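You operate a simulated robot arm through the tools that you are given. There is no shell and no other tool. Be economical: measure what you need, move in short steps, check, and stop when the job is done.

You run a simulated robot arm. Do the job below in one go: nothing can be reset, and whatever is moved stays where it is left.

TASK
Put things in order on the top of the dough bench. At the end: the beige wooden pusher stands where the beige small brush stood; the beige small brush from the top of the dough bench stands on top of the white dial; the grey pestle stands where the white pad stood; the white pad from the top of the dough bench stands where the beige wooden pusher stood; whatever was shut is shut again. Leave all else as you found it, and nothing knocked over.

Only the result counts: the job must be done as asked and must still hold three seconds after the hand-in. Knocking over, shifting, dropping, spilling or breaking anything else fails it.

THE ROBOT
A 6-joint arm with a two-finger parallel gripper, fixed in place. Base frame: the origin is at the foot of the arm, x ahead of it, y to its left, z up; the work surface is at about z = -0.3. Units: cm, rad, N and s.
With the tool pointing down near the work surface it reaches from about 16 to 42 cm from the base axis. Its first joint turns from -1.152 to 1.152 rad. Payload 1.57 kg.
The tool frame sits at the grasp point between the pads (the TCP): z along the fingers, y along the line on which they close. The tips reach 3 cm beyond it. The gripper opens to 8 cm. The fingers are 1.7 cm wide and 1.2 cm thick; the gripper's body (4 by 8.2 cm) begins 8 cm behind the TCP.
Orientation is that of the tool frame in the base frame, as a unit quaternion [x, y, z, w]. With the fingers straight down and closing along the base's y, the tool's x points along the base's -x, its y along +y and its z along -z.

THE INTERFACE
- The arm moves only by the tool nudge_tool. Its argument "moves" is a list of rows, each a list of 7 numbers: the closure, from 0 (fully open) to 1 (shut), then the shift along the base's x, y, z in units of 500 mm (1.0 is 500 mm), then the turn, a rotation vector about the base's x, y, z in units of 120 degrees (1.0 is 120 degrees). In form: [[hand, x, y, z, ax, ay, az], ...]. A call has 1 to 8 rows; each row is the pose to reach, as a shift and turn from the pose commanded when the call began. A call with a number of a shift or a turn outside -1 to 1 is refused whole. Rows are played at 5 a second. More than 5 cm and 0.15 rad between two rows, or a gripper value outside its range, and nothing of the call is played. A pose out of reach is approached as far as the arm can. The call stops where the force on the tool passes 40 N (or 10 N more than at its start, if that is more) or the arm is blocked; 0.2 s more then pass. The fingers move at their own pace (about 15.3 cm/s each) and stop on an object; they squeeze with about 27 N. The grip force told is the motor's: it shows also when the fingers shut on nothing. Time passes only in rows, and 0.2 s behind the last, so rows that repeat a pose let the fingers close. The reply holds the time, the measured pose of the TCP, the force on the tool along the base axes, the opening and the grip force, in the units named above and with some noise, with the torque about the TCP (base axes, N m) and any sound that the robot's microphone picked up.
- Cameras (640 x 400 px; columns grow to the right, rows downward): "scene" is fixed at [2.92, -32.37, 41.16]; the picture's right is [0.93, -0.38, 0.00], its down [-0.26, -0.63, -0.73] and it looks along [0.28, 0.68, -0.68] (base axes); focal length 235 px, centre (320, 200). "wrist" rides on the gripper at [7.2, -0.6, -12.2] in the tool frame; the picture's right is [0.09, 1.00, 0.00], its down [-0.84, 0.08, -0.54] and it looks along [-0.54, 0.05, 0.84] (tool axes); focal length 238 px, centre (320, 200).
- grab_frame(camera): a new picture of that camera. It takes no simulated time.
- probe_pixels(camera, pixels): for up to 12 pixels [column, row] of the newest picture of that camera ("zoom" is the newest enlarged one), the place [x, y, z] in the base frame of the surface seen there, good to about 0.2 cm. It takes no simulated time.
- zoom(camera, box): a new picture of the part [left, top, right, bottom] of that camera's present view, enlarged. It takes no simulated time.
- hand_in(): hands the job in; it is judged then, once.

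Keep the steps short. Do not move on a guess: measure, check each grasp and each placing, and mend mistakes. In all there are 80 turns and 34 pictures (those below and enlarged ones count). Leave the gripper open and the arm clear of the work at the hand-in unless told otherwise, and finish with a single line.

The tools are called after "Emit:" as a command line: name --pt "numbers of a row" for each row, then --argument value for the rest, lists and objects as JSON in quotes. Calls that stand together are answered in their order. nudge_tool: Moves the arm, as the interface text tells. Its arguments: {"type":"object","properties":{"moves":{"type":"array"}},"required":["moves"]} The other tools are called the same way: grab_frame (camera) takes a picture; probe_pixels (camera, pixels) gives the place of the surface under pixels of a picture; zoom (camera, box) takes an enlarged picture of a part of a camera's view; hand_in () hands the job in.

At the start:

```text
time: 0.0
tcp_pos: [30.31, -4.54, 20.75]
orientation: [0.0, 1.0, 0.0, 0.001]
contact_force: [-0.6, 0.8, 0.1]
moment: [-0.02, 0.01, 0.02]
opening: 7.98
gripper_force: 0.1
```

scene: 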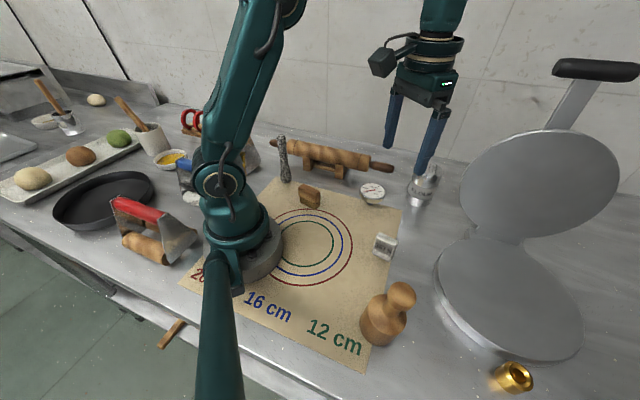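
wrist: 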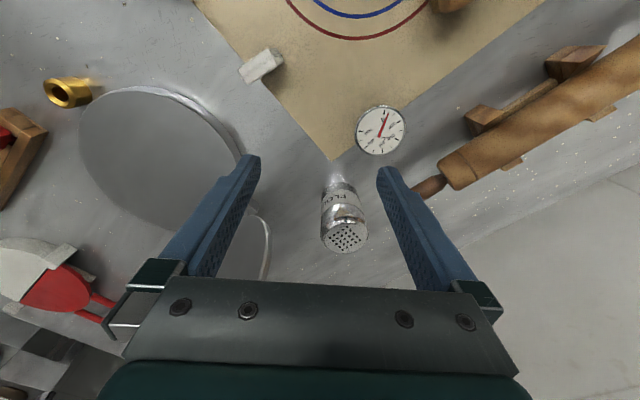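

I see the likely pusher at (388,315), brush at (309,196), dial at (372,193), pestle at (284,160) and pad at (385,246). I'll zoom in to check them.

Emit:
zoom --camera "scene" --box '[250, 120, 450, 245]'

Emit:
zoom --camera "scene" --box '[330, 220, 450, 360]'

```text
3.20 times, centred on (350, 182) of scene
```

zoom: 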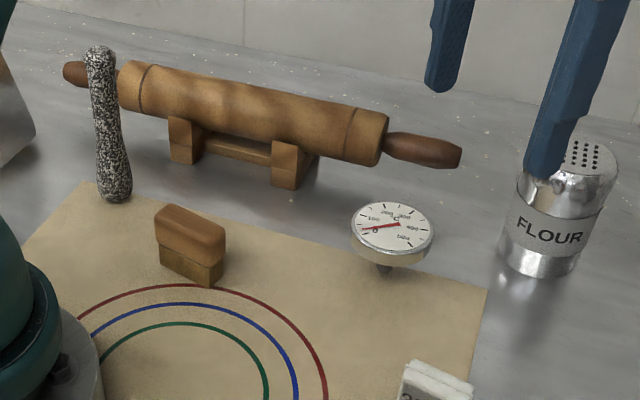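

```text
2.86 times, centred on (390, 290) of scene
```

zoom: 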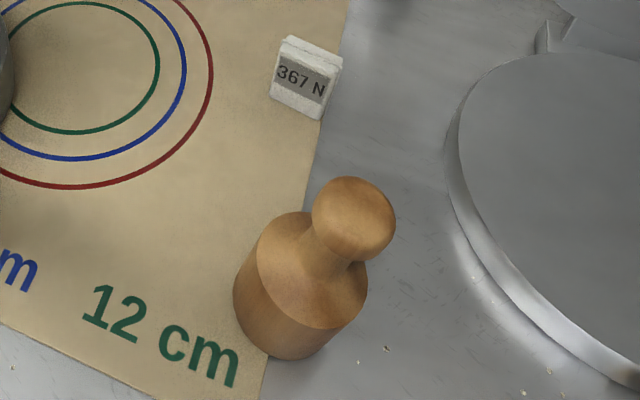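

Objects confirmed. Now I'll measure the pad and pusher in the newest zoom, and the others in the scene picture.

Emit:
probe_pixels --camera "zoom" --pixels '[[288, 38], [341, 62], [280, 50], [336, 72], [274, 96], [318, 118], [350, 190], [338, 182], [395, 225], [235, 285], [285, 357], [366, 290]]'

Emit:
probe_pixels --camera "scene" --pixels '[[281, 137], [283, 160], [284, 180], [302, 186], [310, 187], [319, 193], [299, 198], [318, 208], [372, 190], [361, 187], [384, 192], [372, 200]]'

```text
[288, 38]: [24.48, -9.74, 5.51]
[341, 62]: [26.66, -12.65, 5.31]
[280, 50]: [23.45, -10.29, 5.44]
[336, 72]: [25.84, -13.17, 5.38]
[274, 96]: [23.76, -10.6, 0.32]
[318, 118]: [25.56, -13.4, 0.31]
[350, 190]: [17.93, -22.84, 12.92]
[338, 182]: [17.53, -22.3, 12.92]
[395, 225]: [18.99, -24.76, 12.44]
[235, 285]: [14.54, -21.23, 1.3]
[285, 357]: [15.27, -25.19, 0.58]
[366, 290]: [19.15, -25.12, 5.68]
```

```text
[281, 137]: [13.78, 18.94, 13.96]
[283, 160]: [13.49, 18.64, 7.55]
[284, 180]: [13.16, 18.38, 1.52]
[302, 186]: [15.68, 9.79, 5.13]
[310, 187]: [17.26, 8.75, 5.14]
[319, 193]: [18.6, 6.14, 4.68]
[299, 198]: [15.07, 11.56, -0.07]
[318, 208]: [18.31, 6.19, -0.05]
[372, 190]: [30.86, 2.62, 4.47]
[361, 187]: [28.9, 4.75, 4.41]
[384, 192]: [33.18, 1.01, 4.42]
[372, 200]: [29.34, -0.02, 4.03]
```

I'll carry the open gripper above the brush area at the same height, to look straight down on it.

Emit:
nudge_tool --pt "0 -0.045 0.05 0.006 0 0 0" --pt "0 -0.09 0.1 0.012 0 0 0" --pt "0 -0.135 0.15 0.018 0 0 0" --pt "0 -0.18 0.2 0.024 0 0 0" --pt "0 -0.226 0.25 0.03 0 0 0" --pt "0 -0.226 0.25 0.03 0 0 0"

Emit:
grab_frame --camera "wrist"

```text
time: 1.4
tcp_pos: [18.95, 8.05, 22.11]
orientation: [0.0, 1.0, -0.001, 0.0]
contact_force: [-0.4, 0.1, 0.3]
moment: [0.01, 0.0, -0.01]
opening: 8.0
gripper_force: 0.1
```

```text
29 pictures are left
```

wrist: 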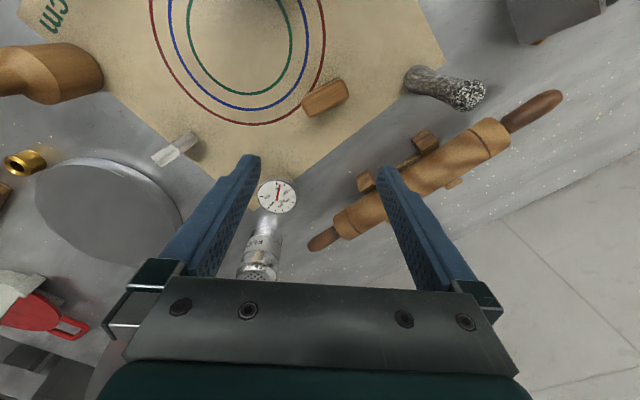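

Clear view of the brush (325,97), dial (277,197) and pestle (440,88). I'll zoom in to measure them exactly.

Emit:
zoom --camera "wrist" --box '[250, 60, 410, 160]'

Emit:
probe_pixels --camera "wrist" --pixels '[[259, 196], [296, 196], [277, 182], [277, 213], [277, 197], [288, 183], [266, 183]]'

```text
4.00 times, centred on (330, 110) of wrist
```

zoom: 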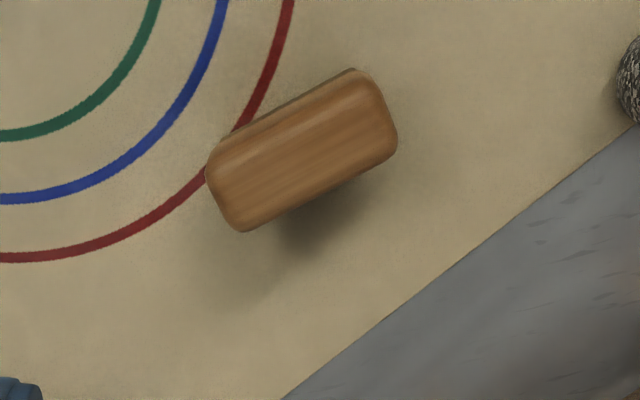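

```text
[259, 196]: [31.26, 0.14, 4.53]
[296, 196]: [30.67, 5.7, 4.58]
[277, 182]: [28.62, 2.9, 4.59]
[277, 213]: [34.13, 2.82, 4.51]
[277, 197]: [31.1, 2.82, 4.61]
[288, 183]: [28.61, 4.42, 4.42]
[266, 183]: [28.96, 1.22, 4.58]
```

Emit:
probe_pixels --camera "zoom" --pixels '[[300, 150], [209, 178], [394, 125], [268, 122], [335, 180], [352, 75], [244, 227], [215, 150], [389, 152], [350, 69]]'

Emit:
zoom --camera "wrist" --box '[380, 45, 508, 125]'

```text
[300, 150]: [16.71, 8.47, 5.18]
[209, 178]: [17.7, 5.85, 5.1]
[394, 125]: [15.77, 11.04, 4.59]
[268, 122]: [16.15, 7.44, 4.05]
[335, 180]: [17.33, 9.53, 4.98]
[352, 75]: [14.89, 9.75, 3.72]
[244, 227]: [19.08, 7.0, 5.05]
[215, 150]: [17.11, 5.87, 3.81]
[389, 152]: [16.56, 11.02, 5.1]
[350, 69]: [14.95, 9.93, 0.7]
```

```text
5.00 times, centred on (444, 85) of wrist
```

zoom: 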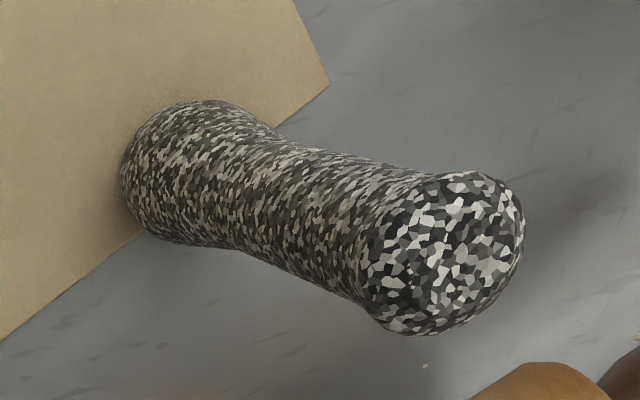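

Emit:
probe_pixels --camera "zoom" --pixels '[[445, 250], [365, 250], [522, 225], [480, 175], [410, 332], [240, 180], [270, 260], [300, 150], [125, 170], [180, 240]]'

Emit:
probe_pixels --camera "wrist" --pixels '[[182, 148], [194, 133], [75, 72], [102, 80], [120, 160], [60, 165], [260, 270], [445, 150], [25, 160]]'

```text
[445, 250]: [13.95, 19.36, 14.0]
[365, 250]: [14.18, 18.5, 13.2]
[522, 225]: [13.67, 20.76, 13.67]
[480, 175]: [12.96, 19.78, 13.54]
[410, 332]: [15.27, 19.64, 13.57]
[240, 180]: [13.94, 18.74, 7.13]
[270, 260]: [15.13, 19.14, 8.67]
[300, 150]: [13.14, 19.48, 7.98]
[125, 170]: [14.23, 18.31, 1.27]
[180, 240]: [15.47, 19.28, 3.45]
```

```text
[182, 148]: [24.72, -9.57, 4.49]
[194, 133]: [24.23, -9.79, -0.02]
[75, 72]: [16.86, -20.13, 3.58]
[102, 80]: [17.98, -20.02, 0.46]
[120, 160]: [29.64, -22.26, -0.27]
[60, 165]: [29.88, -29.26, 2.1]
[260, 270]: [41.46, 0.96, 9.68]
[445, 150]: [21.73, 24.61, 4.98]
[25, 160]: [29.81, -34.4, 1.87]
```

The brush is centred near (16.95, 8.45), with its long axis about 30° off y and its top at 5.2. The dial's top centre is (31.2, 2.85, 4.55). Next: turn the tool +30°, go over the brush and come down to z≈10.

Emit:
nudge_tool --pt "0 -0.01 0.002 0 0 0 0.0625" --pt "0 -0.02 0.004 0 0 0 0.125" --pt "0 -0.03 0.006 0 0 0 0.1875" --pt "0 -0.04 0.008 0 0 0 0.25" --pt "0 -0.04 0.008 -0.08 0 0 0.25" --pt "0 -0.04 0.008 -0.16 0 0 0.25" --pt "0 -0.04 0.008 -0.242 0 0 0.25" --pt "0 -0.04 0.008 -0.242 0 0 0.25"

Emit:
grab_frame --camera "wrist"

```text
time: 3.2
tcp_pos: [16.97, 8.28, 10.03]
orientation: [-0.259, 0.966, 0.0, 0.0]
contact_force: [0.0, 0.1, -0.1]
moment: [0.0, 0.0, -0.01]
opening: 8.0
gripper_force: 0.0
```

```text
26 pictures are left
```

wrist: 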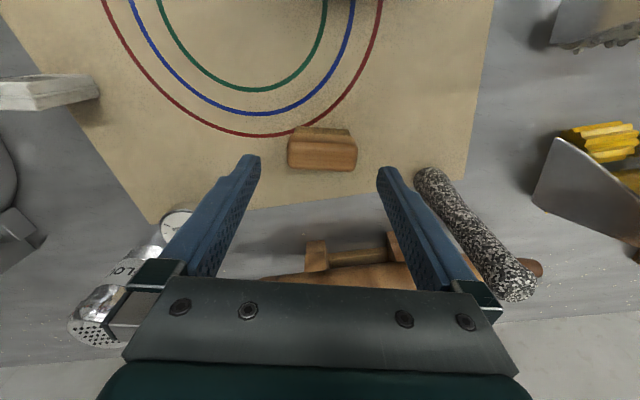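

Emit:
probe_pixels --camera "wrist" --pixels '[[288, 143], [288, 164], [356, 146], [356, 166], [322, 155], [322, 140], [322, 168], [300, 130], [350, 132]]'

```text
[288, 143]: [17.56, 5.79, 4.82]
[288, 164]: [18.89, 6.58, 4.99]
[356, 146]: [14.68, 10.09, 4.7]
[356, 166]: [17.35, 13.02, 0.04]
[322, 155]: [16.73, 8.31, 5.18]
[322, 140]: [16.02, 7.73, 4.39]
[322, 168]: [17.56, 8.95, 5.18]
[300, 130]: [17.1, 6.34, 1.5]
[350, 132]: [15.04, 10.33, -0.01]
```

The brush is aligned between the fingers. I'll correct by (-0.1, +0.17) cm, lower to z 3.8 and close.

Emit:
nudge_tool --pt "0 -0.002 0.0034 -0.04 0 0 0" --pt "0 -0.002 0.0034 -0.085 0 0 0" --pt "0 -0.002 0.0034 -0.1246 0 0 0" --pt "0 -0.002 0.0034 -0.1246 0 0 0" --pt "0.5 -0.002 0.0034 -0.1246 0 0 0" --pt "1 -0.002 0.0034 -0.1246 0 0 0" --pt "1 -0.002 0.0034 -0.1246 0 0 0"

```text
time: 4.8
tcp_pos: [16.81, 8.54, 3.95]
orientation: [-0.258, 0.966, 0.0, 0.001]
contact_force: [0.4, 0.0, 0.5]
moment: [0.03, 0.02, 0.02]
opening: 5.51
gripper_force: 26.8
```

The grip holds (opening 5.51, 27 N). I'll lift it straight up by 9 cm and check.

Emit:
nudge_tool --pt "1 -0.0 0.0 0.03 0 0 0" --pt "1 0 0 0.1 0 0 0" --pt "1 0 0 0.18 0 0 0" --pt "1 0 0 0.18 0 0 0"

Emit:
grab_frame --camera "scene"

```text
time: 5.8
tcp_pos: [16.64, 8.55, 13.11]
orientation: [-0.258, 0.966, 0.0, 0.0]
contact_force: [-0.4, 0.1, -0.8]
moment: [0.01, -0.03, 0.02]
opening: 0.01
gripper_force: 21.3
```

```text
25 pictures are left
```

scene: 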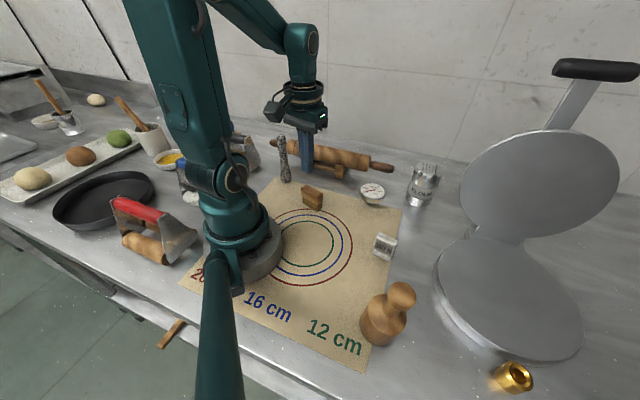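

The brush slipped out; the opening is now 0. It still stands, slightly moved, at (312,197). I'll open the gripper and look from above.

Emit:
nudge_tool --pt "0 0 0 0.03 0 0 0" --pt "0 0 0 0.06 0 0 0" --pt "0 0 0 0.06 0 0 0"

Emit:
zoom --camera "wrist" --box '[240, 80, 400, 180]'

```text
time: 6.6
tcp_pos: [16.9, 8.54, 16.07]
orientation: [-0.259, 0.966, 0.0, 0.001]
contact_force: [-0.2, -0.2, -0.1]
moment: [-0.01, 0.02, 0.0]
opening: 8.0
gripper_force: 0.0
```

```text
4.00 times, centred on (320, 130) of wrist
```

zoom: 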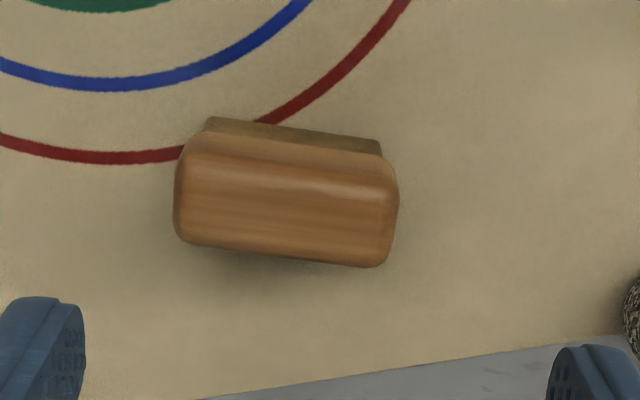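

Emit:
probe_pixels --camera "zoom" --pixels '[[177, 205], [396, 222], [285, 200], [200, 245], [375, 265], [210, 140], [375, 160], [285, 150], [285, 250], [210, 122], [380, 145]]'

```text
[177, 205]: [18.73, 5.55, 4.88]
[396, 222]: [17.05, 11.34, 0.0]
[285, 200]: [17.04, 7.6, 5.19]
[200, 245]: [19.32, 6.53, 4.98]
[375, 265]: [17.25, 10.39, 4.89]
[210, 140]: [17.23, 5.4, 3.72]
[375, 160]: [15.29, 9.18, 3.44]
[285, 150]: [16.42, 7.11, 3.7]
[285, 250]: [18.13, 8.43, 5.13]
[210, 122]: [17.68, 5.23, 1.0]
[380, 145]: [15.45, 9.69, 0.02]
```

The brush moved to about (17.1, 7.7), at 26.5° now. I'll grip it across its narrow width this time, with the camera side away from the pestle. First I turn the tool +86.5° while high up.

Emit:
nudge_tool --pt "0 0 -0.002 0 0 0 0.0655" --pt "0 0 -0.004 0 0 0 0.131" --pt "0 0.001 -0.006 0 0 0 0.1965" --pt "0 0.001 -0.008 0 0 0 0.262" --pt "0 0.002 -0.01 0 0 0 0.3275" --pt "0 0.003 -0.012 0 0 0 0.393" --pt "0 0.004 -0.014 0 0 0 0.4585" --pt "0 0.004 -0.0168 0 0 0 0.524"

Emit:
nudge_tool --pt "0 0 0 0 0 0 0.0656" --pt "0 0 0 0 0 0 0.1312" --pt "0 0 0 0 0 0 0.1968" --pt "0 0 0 -0.06 0 0 0.1968" --pt "0 0 0 -0.12 0 0 0.1968" --pt "0 0 0 -0.12 0 0 0.1968"

Emit:
grab_frame --camera "wrist"

```text
time: 8.4
tcp_pos: [17.09, 7.68, 15.99]
orientation: [0.725, -0.688, -0.001, -0.001]
contact_force: [0.2, 0.2, 0.7]
moment: [-0.01, 0.02, -0.01]
opening: 8.01
gripper_force: 0.1
```

```text
time: 9.8
tcp_pos: [17.0, 7.62, 9.83]
orientation: [0.851, -0.525, -0.001, 0.0]
contact_force: [0.0, 0.6, -0.6]
moment: [0.02, 0.02, -0.02]
opening: 8.01
gripper_force: 0.0
```

```text
23 pictures are left
```

wrist: 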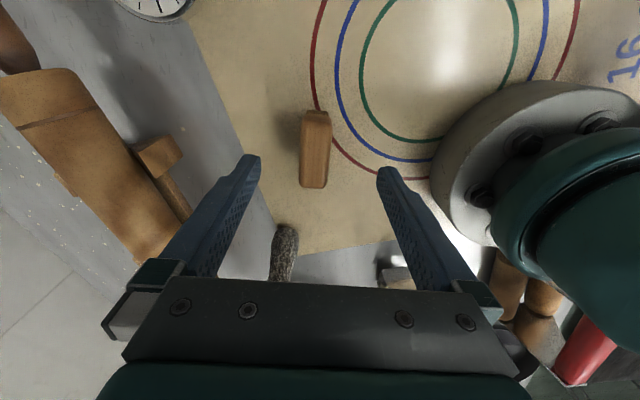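

Emit:
probe_pixels --camera "wrist" --pixels '[[306, 117], [328, 115], [301, 180], [326, 182], [302, 150], [327, 150], [315, 115], [314, 188], [434, 165], [450, 200], [460, 100], [170, 150]]'

```text
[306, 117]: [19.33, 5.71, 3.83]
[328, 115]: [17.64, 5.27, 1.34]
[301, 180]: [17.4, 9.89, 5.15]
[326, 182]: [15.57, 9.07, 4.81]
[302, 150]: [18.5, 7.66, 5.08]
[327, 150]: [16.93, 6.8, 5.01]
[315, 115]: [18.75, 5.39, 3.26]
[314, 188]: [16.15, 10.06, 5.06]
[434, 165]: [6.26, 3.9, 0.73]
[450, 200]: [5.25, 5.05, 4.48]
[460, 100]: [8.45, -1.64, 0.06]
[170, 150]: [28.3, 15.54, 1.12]
```

The brush centre reads (17.45, 7.72). I'll shift by +0.4 cm in x, turn +1.5°, lower to z≈3.6, close and hold.

Emit:
nudge_tool --pt "0 0.008 0.0012 -0.03 0 0 0.0125" --pt "0 0.008 0.0012 -0.08 0 0 0.0125" --pt "0 0.008 0.0012 -0.124 0 0 0.0125" --pt "0 0.008 0.0012 -0.124 0 0 0.0125" --pt "0.5 0.008 0.0012 -0.124 0 0 0.0125" --pt "1 0.008 0.0012 -0.124 0 0 0.0125" --pt "1 0.008 0.0012 -0.124 0 0 0.0125" --pt "1 0.008 0.0012 -0.124 0 0 0.0125"

Emit:
nudge_tool --pt "1 0 0 0.005 0 0 0" --pt "1 0 0 0.015 0 0 0" --pt "1 0 0 0.03 0 0 0" --pt "1 0 0 0.03 0 0 0"

Emit:
grab_frame --camera "wrist"

```text
time: 11.6
tcp_pos: [17.75, 7.61, 3.7]
orientation: [0.857, -0.516, 0.0, -0.001]
contact_force: [0.2, 0.4, -0.2]
moment: [0.02, 0.03, 0.01]
opening: 2.35
gripper_force: 26.9
```

```text
time: 12.6
tcp_pos: [17.51, 7.83, 5.24]
orientation: [0.857, -0.515, -0.001, 0.0]
contact_force: [-0.9, 0.3, -0.2]
moment: [-0.02, -0.02, -0.03]
opening: 2.33
gripper_force: 26.7
```

```text
22 pictures are left
```

wrist: 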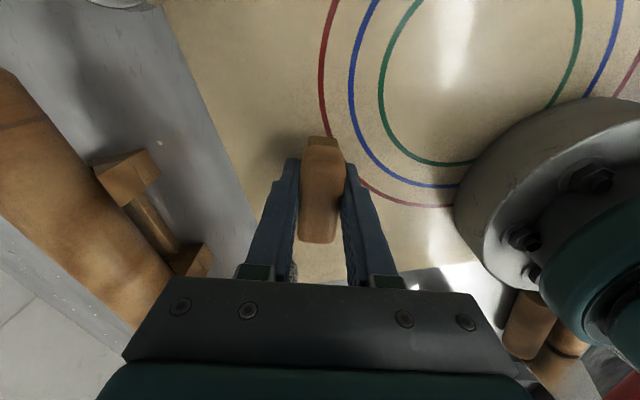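

It seems to be held (opening 2.33). I'll lift slowly to z≈12 and check again.

Emit:
nudge_tool --pt "1 0 0 0.02 0 0 0" --pt "1 0 0 0.04 0 0 0" --pt "1 0 0 0.06 0 0 0" --pt "1 0 0 0.08 0 0 0" --pt "1 0 0 0.1 0 0 0" --pt "1 0 0 0.12 0 0 0" --pt "1 0 0 0.14 0 0 0" --pt "1 0 0 0.14 0 0 0"

Emit:
zoom --camera "wrist" --box '[240, 110, 400, 270]'

```text
time: 14.4
tcp_pos: [17.62, 7.7, 12.2]
orientation: [0.857, -0.515, 0.0, 0.0]
contact_force: [-0.2, -1.0, -1.2]
moment: [0.04, -0.02, 0.02]
opening: 2.35
gripper_force: 27.0
```

```text
2.50 times, centred on (320, 190) of wrist
```

zoom: 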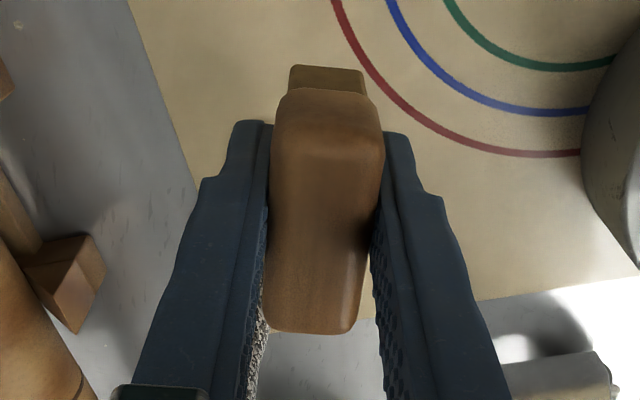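

Emit:
probe_pixels --camera "zoom" --pixels '[[330, 130], [325, 170], [318, 220], [312, 270], [308, 300], [308, 326], [285, 150], [375, 150], [270, 290], [350, 290], [328, 75], [330, 95]]'

```text
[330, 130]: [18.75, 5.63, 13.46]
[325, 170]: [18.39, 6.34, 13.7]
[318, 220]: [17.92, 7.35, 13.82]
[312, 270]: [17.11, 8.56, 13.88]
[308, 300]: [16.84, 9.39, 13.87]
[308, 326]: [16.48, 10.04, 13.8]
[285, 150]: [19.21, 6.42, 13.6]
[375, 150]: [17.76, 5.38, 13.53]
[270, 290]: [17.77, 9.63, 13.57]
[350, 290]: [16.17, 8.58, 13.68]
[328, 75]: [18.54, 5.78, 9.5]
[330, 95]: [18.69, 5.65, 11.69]
```

Held level with the brush centred on the tool, its bottom 3.6 cm below the TCP. I'll carry it over the dial at this height.

Emit:
nudge_tool --pt "1 0.045 -0.016 0 0 0 0" --pt "1 0.09 -0.032 0 0 0 0" --pt "1 0.135 -0.048 0 0 0 0" --pt "1 0.18 -0.065 0 0 0 0" --pt "1 0.225 -0.081 0 0 0 0" --pt "1 0.272 -0.098 0 0 0 0" --pt "1 0.272 -0.098 0 0 0 0"

Emit:
grab_frame --camera "wrist"

Emit:
zoom --camera "scene" --box '[320, 120, 440, 220]'

```text
time: 16.0
tcp_pos: [31.23, 2.73, 12.26]
orientation: [0.857, -0.516, -0.001, 0.0]
contact_force: [-1.0, -1.1, -1.2]
moment: [0.0, -0.02, 0.0]
opening: 2.34
gripper_force: 27.5
```

```text
20 pictures are left
```

wrist: 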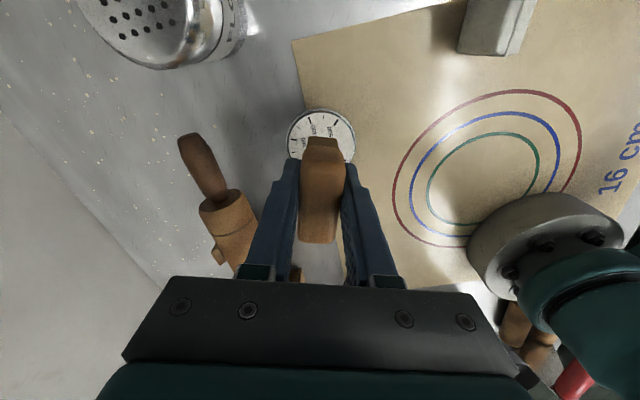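

```text
4.00 times, centred on (380, 170) of scene
```

zoom: 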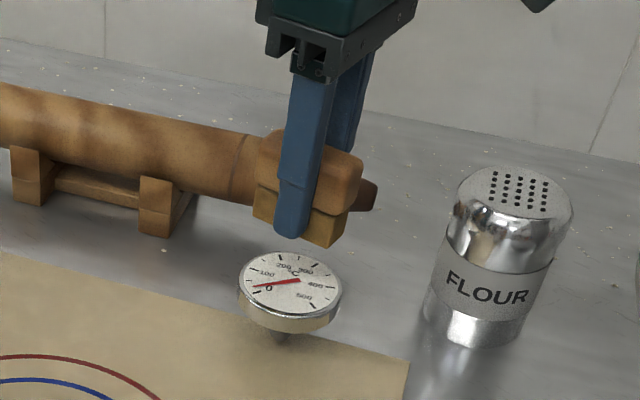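

Emit:
probe_pixels --camera "wrist" --pixels '[[290, 140], [352, 138], [320, 112], [300, 120], [342, 120], [320, 128], [319, 138]]'

Emit:
probe_pixels --camera "zoom" --pixels '[[240, 290], [341, 290], [290, 254], [290, 318], [290, 285], [330, 245], [258, 215]]'

```text
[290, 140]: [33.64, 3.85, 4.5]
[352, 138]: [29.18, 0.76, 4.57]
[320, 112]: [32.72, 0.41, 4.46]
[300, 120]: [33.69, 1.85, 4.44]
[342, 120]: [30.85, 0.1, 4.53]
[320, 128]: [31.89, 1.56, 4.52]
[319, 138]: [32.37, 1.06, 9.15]
```

```text
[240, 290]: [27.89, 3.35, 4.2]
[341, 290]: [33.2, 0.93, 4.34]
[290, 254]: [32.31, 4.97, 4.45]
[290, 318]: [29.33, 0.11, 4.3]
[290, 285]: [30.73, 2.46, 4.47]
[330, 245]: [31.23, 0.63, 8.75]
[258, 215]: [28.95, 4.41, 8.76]
```

The dial centre fits (31.15, 2.8) and the brush is over it, bottom at 8.75 against the dial top at 4.5. I'll lower it 4.1 cm gently and read the force.

Emit:
nudge_tool --pt "1 0 0.001 -0.03 0 0 0" --pt "1 0 0.001 -0.06 0 0 0" --pt "1 0 0.001 -0.075 0 0 0" --pt "1 0 0.001 -0.082 0 0 0" --pt "1 0 0.001 -0.082 0 0 0"

Emit:
zoom --camera "scene" --box '[330, 140, 430, 220]'

```text
time: 17.2
tcp_pos: [31.03, 2.99, 8.27]
orientation: [0.857, -0.515, -0.001, -0.001]
contact_force: [-1.0, 0.2, -1.0]
moment: [-0.02, 0.0, 0.0]
opening: 2.32
gripper_force: 27.4
```

```text
5.00 times, centred on (380, 180) of scene
```

zoom: 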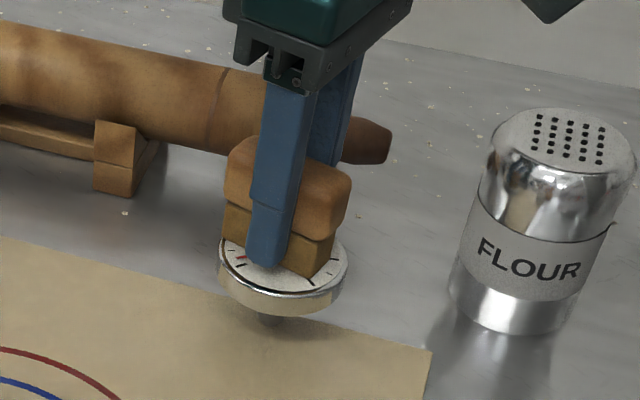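

Not yet touching. I'll lower in 1 mm steps.

Emit:
nudge_tool --pt "1 0 0 -0.002 0 0 0" --pt "1 0 0 -0.002 0 0 0"

Emit:
nudge_tool --pt "1 0 0 -0.002 0 0 0" --pt "1 0 0 -0.002 0 0 0"

```text
time: 17.8
tcp_pos: [31.07, 2.94, 8.1]
orientation: [0.857, -0.515, 0.0, -0.001]
contact_force: [-2.3, 0.7, 9.9]
moment: [0.06, 0.13, 0.01]
opening: 2.35
gripper_force: 27.3
```

```text
time: 18.4
tcp_pos: [31.2, 2.89, 8.08]
orientation: [0.857, -0.516, 0.0, -0.001]
contact_force: [-1.4, 0.0, 21.3]
moment: [-0.06, 0.08, 0.0]
opening: 2.31
gripper_force: 27.3
```

In contact. I'll ease up 1.5 mm, open a little to release, then fully clear upward.

Emit:
nudge_tool --pt "1 0 0 0.002 0 0 0" --pt "0.68 0 0 0.002 0 0 0" --pt "0.62 0 0 0.002 0 0 0" --pt "0.5 0 0 0.002 0 0 0" --pt "0.5 0 0 0.002 0 0 0"

Emit:
nudge_tool --pt "0.5 0 0 0.02 0 0 0" --pt "0.5 0 0 0.06 0 0 0" --pt "0.5 0 0 0.12 0 0 0" --pt "0.2 0 0 0.2 0 0 0" --pt "0 0 0 0.26 0 0 0" --pt "0 0 0 0.26 0 0 0"

Emit:
grab_frame --camera "scene"

```text
time: 19.6
tcp_pos: [30.86, 2.85, 8.11]
orientation: [0.857, -0.515, 0.0, -0.001]
contact_force: [-0.9, -0.1, 0.2]
moment: [0.0, 0.01, 0.03]
opening: 3.98
gripper_force: 0.1
```

```text
time: 21.0
tcp_pos: [30.85, 2.88, 21.0]
orientation: [0.857, -0.515, -0.001, 0.0]
contact_force: [-0.5, -0.3, -0.3]
moment: [-0.02, 0.03, 0.01]
opening: 7.99
gripper_force: 0.1
```

```text
17 pictures are left
```

scene: 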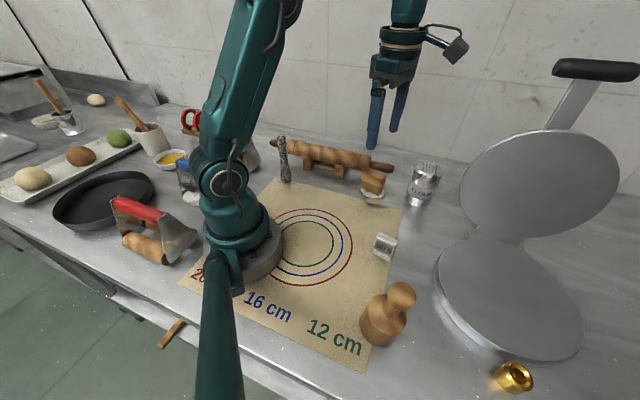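

The brush stands on the dial. Next is the pusher: I'll turn the tool back to 0° while moving to a spot above (17.5, -23.5).

Emit:
nudge_tool --pt "0 -0.02 -0.038 0.01 0 0 -0.07" --pt "0 -0.04 -0.076 0.02 0 0 -0.14" --pt "0 -0.06 -0.114 0.03 0 0 -0.21" --pt "0 -0.08 -0.152 0.04 0 0 -0.28" --pt "0 -0.1 -0.19 0.04 0 0 -0.35" --pt "0 -0.12 -0.228 0.04 0 0 -0.42" --pt "0 -0.14 -0.266 0.04 0 0 -0.49" --pt "0 -0.16 -0.304 0.04 0 0 -0.56"

Emit:
nudge_tool --pt "0 -0.018 -0.038 0 0 0 -0.07" --pt "0 -0.036 -0.076 0 0 0 -0.14" --pt "0 -0.054 -0.114 0 0 0 -0.21" --pt "0 -0.072 -0.152 0 0 0 -0.28" --pt "0 -0.09 -0.19 0 0 0 -0.35" --pt "0 -0.11 -0.228 0 0 0 -0.423" --pt "0 -0.11 -0.228 0 0 0 -0.423"

Emit:
grab_frame --camera "wrist"

```text
time: 22.8
tcp_pos: [23.18, -12.35, 22.95]
orientation: [-0.428, 0.904, -0.001, 0.001]
contact_force: [0.4, 0.9, -0.6]
moment: [-0.01, 0.0, -0.01]
opening: 7.99
gripper_force: 0.1
```

```text
refused: row 6 steps farther than a row can; nothing moved
```

```text
16 pictures are left
```

wrist: 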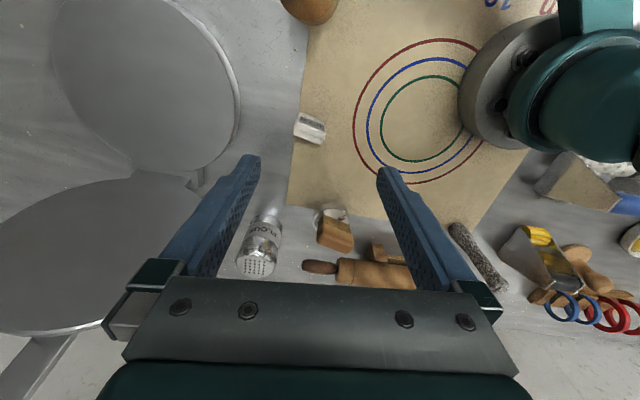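

The second call was refused, since row 6 turned slightly too far. I'll check where the press lid is before I go on.

Emit:
probe_pixels --camera "wrist" --pixels '[[100, 230], [185, 190], [150, 175], [205, 200], [60, 220], [235, 90], [200, 20], [310, 5], [300, 130], [60, 350], [40, 300]]'

```text
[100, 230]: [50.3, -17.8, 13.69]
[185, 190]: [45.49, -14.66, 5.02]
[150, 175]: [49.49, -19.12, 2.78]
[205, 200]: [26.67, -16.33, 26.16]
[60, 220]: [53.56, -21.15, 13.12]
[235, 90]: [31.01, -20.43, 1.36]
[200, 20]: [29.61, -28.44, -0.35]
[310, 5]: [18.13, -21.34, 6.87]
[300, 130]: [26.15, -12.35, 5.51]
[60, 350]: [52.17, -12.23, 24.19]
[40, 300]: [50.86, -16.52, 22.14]
```

The lid is far off (x>45), so the path is clear. Repeating with legal steps.

Emit:
nudge_tool --pt "0 -0.018 -0.038 0 0 0 -0.07" --pt "0 -0.036 -0.076 0 0 0 -0.14" --pt "0 -0.054 -0.114 0 0 0 -0.21" --pt "0 -0.072 -0.152 0 0 0 -0.28" --pt "0 -0.09 -0.19 0 0 0 -0.35" --pt "0 -0.11 -0.225 0 0 0 -0.42" --pt "0 -0.11 -0.225 0 0 0 -0.42"

Emit:
zoom --camera "wrist" --box '[220, 0, 420, 200]'

```text
time: 24.4
tcp_pos: [17.67, -23.67, 23.01]
orientation: [-0.002, 1.0, -0.001, 0.001]
contact_force: [1.0, -0.5, -0.5]
moment: [-0.01, -0.01, 0.0]
opening: 7.99
gripper_force: 0.1
```

```text
2.00 times, centred on (320, 100) of wrist
```

zoom: 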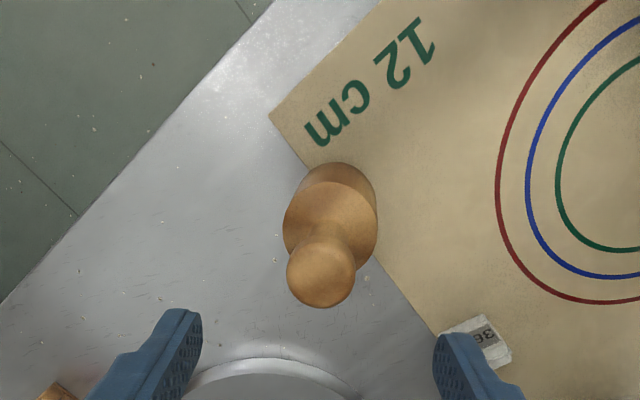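

Emit:
probe_pixels --camera "zoom" --pixels '[[321, 272], [289, 272], [354, 272], [321, 304], [321, 238], [285, 215], [376, 215], [330, 185], [302, 180], [370, 185], [335, 165], [300, 140]]'

```text
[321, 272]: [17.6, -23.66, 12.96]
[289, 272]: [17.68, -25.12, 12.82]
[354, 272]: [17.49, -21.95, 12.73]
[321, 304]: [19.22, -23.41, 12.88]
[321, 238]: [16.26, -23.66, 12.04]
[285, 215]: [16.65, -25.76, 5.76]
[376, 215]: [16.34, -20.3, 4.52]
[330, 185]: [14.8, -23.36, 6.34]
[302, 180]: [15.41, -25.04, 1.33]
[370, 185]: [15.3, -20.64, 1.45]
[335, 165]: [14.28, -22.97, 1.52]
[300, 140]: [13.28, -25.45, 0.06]
```

The pusher's knob is around (17.55, -23.45), top at z 13. I'll lower to z≈18 to refine.

Emit:
nudge_tool --pt "0 0 0 -0.05 0 0 0" --pt "0 -0.002 0.003 -0.1 0 0 0" --pt "0 -0.002 0.003 -0.1 0 0 0"

Emit:
zoom --camera "wrist" --box '[230, 60, 410, 240]'

```text
time: 25.2
tcp_pos: [17.58, -23.36, 18.22]
orientation: [-0.003, 1.0, -0.001, 0.0]
contact_force: [-0.1, -0.1, -0.2]
moment: [0.03, 0.02, -0.05]
opening: 8.03
gripper_force: 0.1
```

```text
2.22 times, centred on (320, 150) of wrist
```

zoom: 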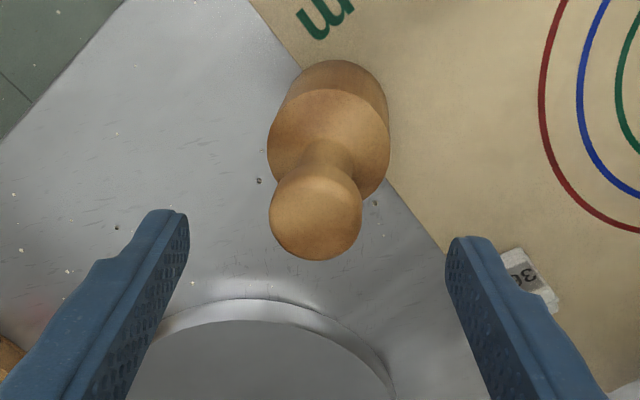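

Emit:
probe_pixels --camera "zoom" --pixels '[[316, 215], [272, 215], [360, 215], [316, 256], [316, 170], [269, 145], [388, 145], [328, 92], [285, 105], [375, 105], [335, 62], [387, 110]]'

```text
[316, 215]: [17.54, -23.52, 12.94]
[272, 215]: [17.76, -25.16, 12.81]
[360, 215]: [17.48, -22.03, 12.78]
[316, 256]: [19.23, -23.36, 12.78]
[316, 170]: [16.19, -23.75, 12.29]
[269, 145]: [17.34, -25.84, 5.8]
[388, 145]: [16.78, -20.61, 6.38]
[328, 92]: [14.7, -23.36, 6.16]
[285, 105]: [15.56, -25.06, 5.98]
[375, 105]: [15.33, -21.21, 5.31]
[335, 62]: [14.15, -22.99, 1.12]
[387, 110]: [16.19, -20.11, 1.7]
```

Knob centre is (17.55, -23.5), shoulder at z≈6.3. I'll lower to z≈11 (tips at 8), close, then test-lift 1 cm.

Emit:
nudge_tool --pt "0 0 -0.002 -0.05 0 0 0" --pt "0 0 -0.002 -0.1 0 0 0" --pt "0 0 -0.002 -0.144 0 0 0" --pt "0.3 0 -0.002 -0.144 0 0 0" --pt "0.6 0 -0.002 -0.144 0 0 0" --pt "1 0 -0.002 -0.144 0 0 0" --pt "1 0 -0.002 -0.144 0 0 0"

Emit:
nudge_tool --pt "1 0 0 0.005 0 0 0" --pt "1 0 0 0.012 0 0 0" --pt "1 0 0 0.024 0 0 0" --pt "1 0 0 0.024 0 0 0"

Emit:
zoom --camera "scene" --box '[320, 240, 460, 360]'

```text
time: 26.8
tcp_pos: [17.49, -23.36, 10.7]
orientation: [-0.002, 1.0, 0.001, 0.001]
contact_force: [0.9, 1.7, 4.0]
moment: [0.3, -0.12, -0.01]
opening: 3.23
gripper_force: 27.6
```

```text
time: 27.8
tcp_pos: [17.55, -23.43, 12.0]
orientation: [-0.003, 1.0, 0.0, 0.001]
contact_force: [-0.3, 0.1, -1.2]
moment: [0.01, -0.02, 0.01]
opening: 3.2
gripper_force: 27.3
```

```text
3.33 times, centred on (390, 300) of scene
```

zoom: 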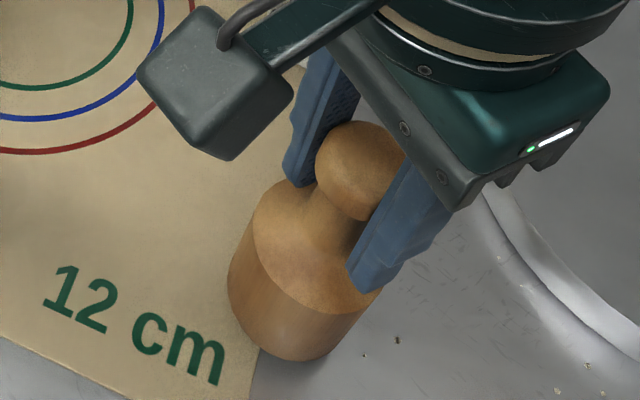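

Emit:
probe_pixels --camera "zoom" --pixels '[[295, 355], [240, 310], [300, 290], [280, 335], [265, 345], [355, 130], [340, 150]]'

```text
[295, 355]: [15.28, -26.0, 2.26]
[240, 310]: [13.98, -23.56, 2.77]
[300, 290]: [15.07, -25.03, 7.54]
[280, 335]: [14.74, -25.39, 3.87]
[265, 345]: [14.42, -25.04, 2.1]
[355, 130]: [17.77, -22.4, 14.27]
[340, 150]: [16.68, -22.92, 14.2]
```

The pusher is lifted upright (top at 14.25, bottom about TCP-10.85). I'll lift it to z 19 and carry it round towards the brush's old place.

Emit:
nudge_tool --pt "1 0 0 0.05 0 0 0" --pt "1 0 0 0.1 0 0 0" --pt "1 0 0 0.14 0 0 0" --pt "1 0.03 0.07 0.14 0 0 0" --pt "1 0.06 0.14 0.14 0 0 0" --pt "1 0.09 0.21 0.14 0 0 0" --pt "1 0.1 0.28 0.14 0 0 0" --pt "1 0.1 0.35 0.14 0 0 0"

Emit:
nudge_tool --pt "1 -0.015 0.05 0 0 0 0" --pt "1 -0.035 0.105 0 0 0 0" --pt "1 -0.055 0.16 0 0 0 0" --pt "1 -0.075 0.21 0 0 0 0" --pt "1 -0.095 0.25 0 0 0 0" --pt "1 -0.1126 0.287 0 0 0 0" --pt "1 -0.1126 0.287 0 0 0 0"

Emit:
grab_frame --camera "wrist"

```text
time: 29.6
tcp_pos: [22.59, -5.92, 19.04]
orientation: [-0.003, 1.0, 0.0, 0.0]
contact_force: [-0.2, -0.1, -0.9]
moment: [0.0, 0.0, 0.02]
opening: 3.21
gripper_force: 26.7
```

```text
time: 31.2
tcp_pos: [16.56, 8.46, 18.99]
orientation: [-0.003, 1.0, 0.0, 0.002]
contact_force: [-0.2, 0.5, -0.8]
moment: [-0.03, -0.01, 0.0]
opening: 3.23
gripper_force: 26.9
```

```text
12 pictures are left
```

wrist: 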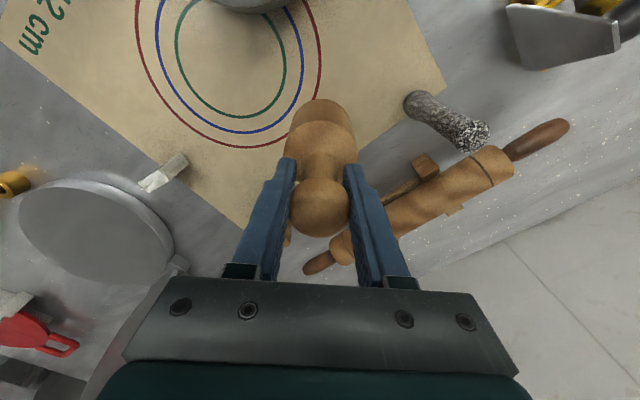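

Emit:
probe_pixels --camera "wrist" --pixels '[[320, 205], [291, 205], [349, 205], [284, 150], [357, 150], [321, 126], [290, 120], [353, 120], [320, 102]]'

```text
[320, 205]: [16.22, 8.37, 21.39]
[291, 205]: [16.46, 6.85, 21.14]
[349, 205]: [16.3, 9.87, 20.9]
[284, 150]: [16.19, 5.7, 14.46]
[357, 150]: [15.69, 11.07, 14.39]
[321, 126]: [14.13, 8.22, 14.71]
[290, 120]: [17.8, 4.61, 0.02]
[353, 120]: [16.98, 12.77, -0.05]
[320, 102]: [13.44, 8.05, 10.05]
```

The pusher hangs straight, centred about (16.7, 8.4). I'll lower it to just above the mat.

Emit:
nudge_tool --pt "1 0.002 0.001 -0.05 0 0 0" --pt "1 0.002 0.001 -0.1 0 0 0" --pt "1 0.002 0.001 -0.14 0 0 0" --pt "1 0.002 0.001 -0.155 0 0 0" --pt "1 0.002 0.001 -0.155 0 0 0"

Emit:
nudge_tool --pt "1 0 0 -0.004 0 0 0" --pt "1 0 0 -0.004 0 0 0"

```text
time: 32.4
tcp_pos: [17.02, 8.39, 11.36]
orientation: [-0.004, 1.0, 0.0, 0.002]
contact_force: [0.0, -0.1, -0.5]
moment: [0.0, 0.0, -0.02]
opening: 3.2
gripper_force: 27.2
```

```text
time: 33.0
tcp_pos: [17.03, 8.35, 11.0]
orientation: [-0.003, 1.0, 0.0, 0.0]
contact_force: [0.6, 0.7, -0.6]
moment: [0.02, -0.04, 0.01]
opening: 3.18
gripper_force: 26.8
```

Still free. Small steps until contact.

Emit:
nudge_tool --pt "1 0 0 -0.002 0 0 0" --pt "1 0 0 -0.002 0 0 0"

Emit:
nudge_tool --pt "1 0 0 -0.002 0 0 0" --pt "1 0 0 -0.002 0 0 0"

```text
time: 33.6
tcp_pos: [16.92, 8.45, 11.04]
orientation: [-0.004, 1.0, 0.001, 0.0]
contact_force: [-0.5, -0.9, -0.4]
moment: [-0.01, -0.01, 0.04]
opening: 3.2
gripper_force: 27.3
```

```text
time: 34.2
tcp_pos: [17.11, 8.54, 11.01]
orientation: [-0.003, 1.0, -0.001, 0.001]
contact_force: [-0.3, -0.3, 1.5]
moment: [-0.01, 0.01, 0.0]
opening: 3.19
gripper_force: 27.0
```

Emit:
nudge_tool --pt "1 0 0 -0.002 0 0 0" --pt "1 0 0 -0.002 0 0 0"

```text
time: 34.8
tcp_pos: [16.96, 8.54, 10.95]
orientation: [-0.004, 1.0, 0.002, 0.002]
contact_force: [-2.4, 0.9, 20.5]
moment: [0.01, -0.19, -0.04]
opening: 3.21
gripper_force: 26.8
```

Contact at 20 N. I'll ease up 1 mm, open and rise clear.

Emit:
nudge_tool --pt "1 0 0 0.0018 0 0 0" --pt "0.55 0 0 0.0018 0 0 0" --pt "0.4 0 0 0.0018 0 0 0" --pt "0.2 0 0 0.0018 0 0 0" --pt "0.1 0 0 0.0018 0 0 0" --pt "0.1 0 0 0.06 0 0 0" --pt "0 0 0 0.14 0 0 0" --pt "0 0 0 0.22 0 0 0"

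Emit:
grab_frame --camera "wrist"

```text
time: 36.6
tcp_pos: [16.79, 8.49, 21.9]
orientation: [-0.002, 1.0, -0.001, 0.001]
contact_force: [0.7, -0.7, -0.5]
moment: [0.01, 0.0, 0.01]
opening: 8.0
gripper_force: 0.0
```

```text
11 pictures are left
```

wrist: 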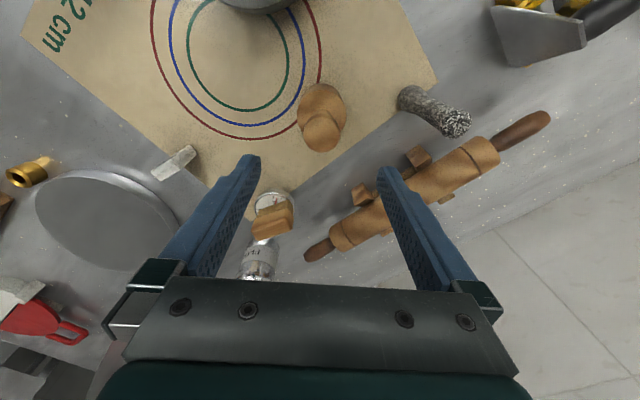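

Emit:
probe_pixels --camera "wrist" --pixels '[[321, 134], [304, 134], [339, 134], [321, 149], [298, 108], [346, 104], [322, 85], [155, 120], [140, 140], [90, 72], [75, 85], [60, 60]]'

Emit:
nudge_tool --pt "0 0.016 -0.04 0 0 0 -0.0637" --pt "0 0.035 -0.08 0 0 0 -0.1274" --pt "0 0.055 -0.13 0 0 0 -0.191" --pt "0 0.08 -0.19 0 0 0 -0.2548" --pt "0 0.11 -0.25 0 0 0 -0.3185" --pt "0 0.13 -0.32 0 0 0 -0.3822" --pt "0 0.164 -0.4 -0.05 0 0 -0.4417" --pt "0 0.164 -0.4 -0.1 0 0 -0.4417"

Emit:
zoom --camera "wrist" --box '[240, 60, 400, 180]'

```text
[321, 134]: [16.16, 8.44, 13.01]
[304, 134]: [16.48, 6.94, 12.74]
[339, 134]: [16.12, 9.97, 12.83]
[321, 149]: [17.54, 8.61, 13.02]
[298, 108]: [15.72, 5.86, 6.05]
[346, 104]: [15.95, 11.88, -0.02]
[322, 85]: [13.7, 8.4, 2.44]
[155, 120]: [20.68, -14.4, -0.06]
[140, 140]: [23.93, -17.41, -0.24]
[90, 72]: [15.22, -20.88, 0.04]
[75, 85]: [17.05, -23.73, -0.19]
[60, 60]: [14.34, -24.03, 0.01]
```

```text
refused: row 7 steps farther than a row can; nothing moved
```

```text
3.33 times, centred on (320, 120) of wrist
```

zoom: 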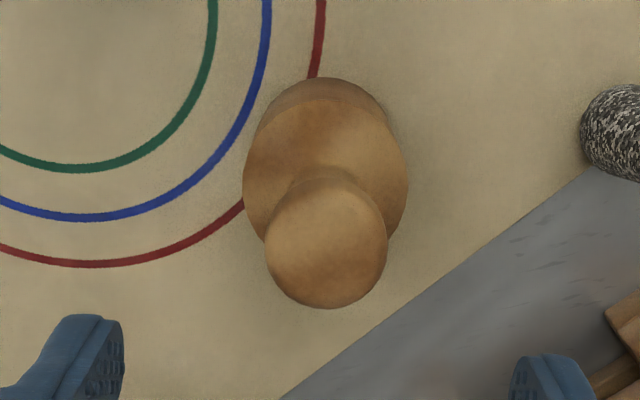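

Knob x reads a bit low. I'll probe more of it to fix the pusher's true centre.

Emit:
probe_pixels --camera "zoom" --pixels '[[325, 303], [325, 270], [325, 240], [325, 210], [325, 188], [268, 250], [384, 250], [247, 180], [405, 175], [320, 100], [320, 80], [262, 120]]'

```text
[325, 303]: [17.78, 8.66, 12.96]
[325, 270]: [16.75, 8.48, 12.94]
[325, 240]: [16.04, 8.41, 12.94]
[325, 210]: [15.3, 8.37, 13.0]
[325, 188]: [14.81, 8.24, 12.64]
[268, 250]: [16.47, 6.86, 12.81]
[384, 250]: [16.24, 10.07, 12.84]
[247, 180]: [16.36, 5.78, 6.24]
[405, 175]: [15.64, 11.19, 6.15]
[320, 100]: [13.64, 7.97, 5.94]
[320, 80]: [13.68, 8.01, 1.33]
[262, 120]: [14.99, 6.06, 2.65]
```

The pusher stands at about (16.4, 8.5), within half a centimetre of the brush's old place. Now the pad: I'll move there in even steps while turning to -53°.

Emit:
nudge_tool --pt "0 0.0205 -0.05 0 0 0 -0.0552" --pt "0 0.041 -0.1 0 0 0 -0.1104" --pt "0 0.0615 -0.15 0 0 0 -0.1656" --pt "0 0.082 -0.2 0 0 0 -0.2208" --pt "0 0.1025 -0.25 0 0 0 -0.276" --pt "0 0.123 -0.3 0 0 0 -0.3312" --pt "0 0.1435 -0.35 0 0 0 -0.3864" --pt "0 0.164 -0.4 -0.05 0 0 -0.4417"

Emit:
nudge_tool --pt "0 0 0 -0.06 0 0 0" --pt "0 0 0 -0.06 0 0 0"

Emit:
zoom --camera "wrist" --box '[240, 60, 400, 180]'

```text
time: 38.4
tcp_pos: [25.18, -11.7, 19.27]
orientation: [0.444, 0.896, 0.0, 0.0]
contact_force: [-0.2, 0.4, -0.1]
moment: [-0.02, 0.0, -0.03]
opening: 8.01
gripper_force: 0.1
```

```text
time: 39.0
tcp_pos: [25.13, -11.71, 16.34]
orientation: [0.444, 0.896, 0.0, 0.0]
contact_force: [0.0, -0.1, 0.8]
moment: [0.01, -0.03, 0.0]
opening: 7.98
gripper_force: 0.1
```

```text
3.33 times, centred on (320, 120) of wrist
```

zoom: 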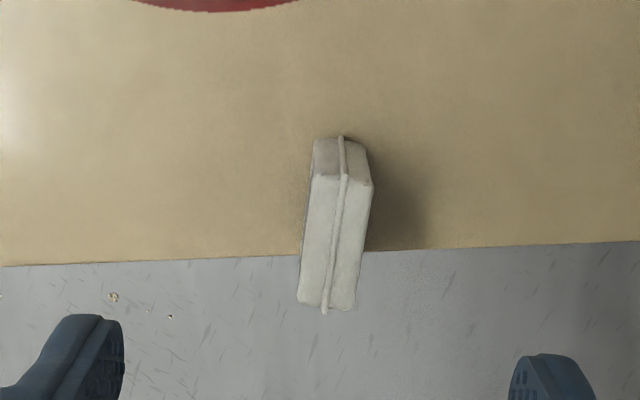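

Emit:
probe_pixels --camera "zoom" --pixels '[[315, 182], [370, 188], [300, 300], [352, 305], [320, 240], [357, 245], [316, 142], [364, 150], [335, 240], [100, 261], [600, 243], [306, 200]]'

```text
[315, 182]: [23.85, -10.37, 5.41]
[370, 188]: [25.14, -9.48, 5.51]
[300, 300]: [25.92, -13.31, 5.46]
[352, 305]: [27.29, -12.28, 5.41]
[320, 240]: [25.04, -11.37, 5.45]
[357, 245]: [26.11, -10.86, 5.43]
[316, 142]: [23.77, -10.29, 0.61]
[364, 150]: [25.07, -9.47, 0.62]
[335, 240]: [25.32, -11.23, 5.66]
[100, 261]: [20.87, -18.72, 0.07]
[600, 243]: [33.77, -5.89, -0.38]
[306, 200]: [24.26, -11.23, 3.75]
```

The pad's top is centred at (25.55, -11.36), 3.6 × 1.6 cm, at 36°. I'll shift (+0.4, +0.34), turn -1.2°, and come down to z≈8 first.

Emit:
nudge_tool --pt "0 0.008 0.007 -0.07 0 0 -0.01" --pt "0 0.008 0.007 -0.15 0 0 -0.01" --pt "0 0.008 0.007 -0.21 0 0 -0.01" --pt "0 0.008 0.007 -0.25 0 0 -0.01" --pt "0.4 0.008 0.007 -0.25 0 0 -0.01" --pt "0.7 0.008 0.007 -0.25 0 0 -0.01" --pt "1 0.008 0.007 -0.25 0 0 -0.01" --pt "1 0.008 0.007 -0.25 0 0 -0.01"

Emit:
nudge_tool --pt "1 0 0 0.005 0 0 0" --pt "1 0 0 0.015 0 0 0" --pt "1 0 0 0.035 0 0 0" --pt "1 0 0 0.06 0 0 0" --pt "1 0 0 0.1 0 0 0" --pt "1 0 0 0.1 0 0 0"

Emit:
grab_frame --camera "wrist"

```text
time: 40.8
tcp_pos: [25.58, -10.92, 3.91]
orientation: [0.453, 0.892, -0.001, 0.001]
contact_force: [0.7, 0.1, -0.6]
moment: [0.01, -0.01, 0.03]
opening: 1.71
gripper_force: 27.2
```

```text
time: 42.2
tcp_pos: [25.68, -11.1, 8.86]
orientation: [0.453, 0.892, 0.001, 0.002]
contact_force: [-0.1, -0.3, -0.2]
moment: [0.0, 0.0, 0.01]
opening: 1.74
gripper_force: 26.9
```

```text
8 pictures are left
```

wrist: 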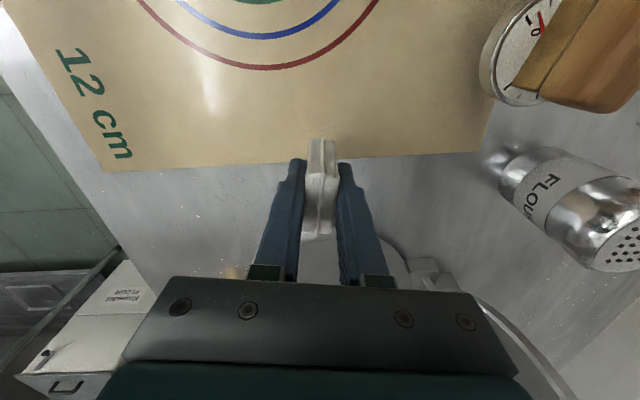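

The pad is in the grip. I'll probe it to get its offset from the TCP.

Emit:
probe_pixels --camera "wrist" --pixels '[[311, 175], [334, 175], [307, 230], [331, 232], [322, 200], [312, 142], [333, 143], [321, 139], [150, 160], [400, 155]]'

```text
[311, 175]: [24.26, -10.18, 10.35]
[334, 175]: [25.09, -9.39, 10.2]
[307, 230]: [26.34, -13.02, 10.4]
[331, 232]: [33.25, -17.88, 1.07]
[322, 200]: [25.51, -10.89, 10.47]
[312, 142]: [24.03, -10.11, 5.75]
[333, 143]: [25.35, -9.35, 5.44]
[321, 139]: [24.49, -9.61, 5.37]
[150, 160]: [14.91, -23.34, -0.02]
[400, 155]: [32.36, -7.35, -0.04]
```

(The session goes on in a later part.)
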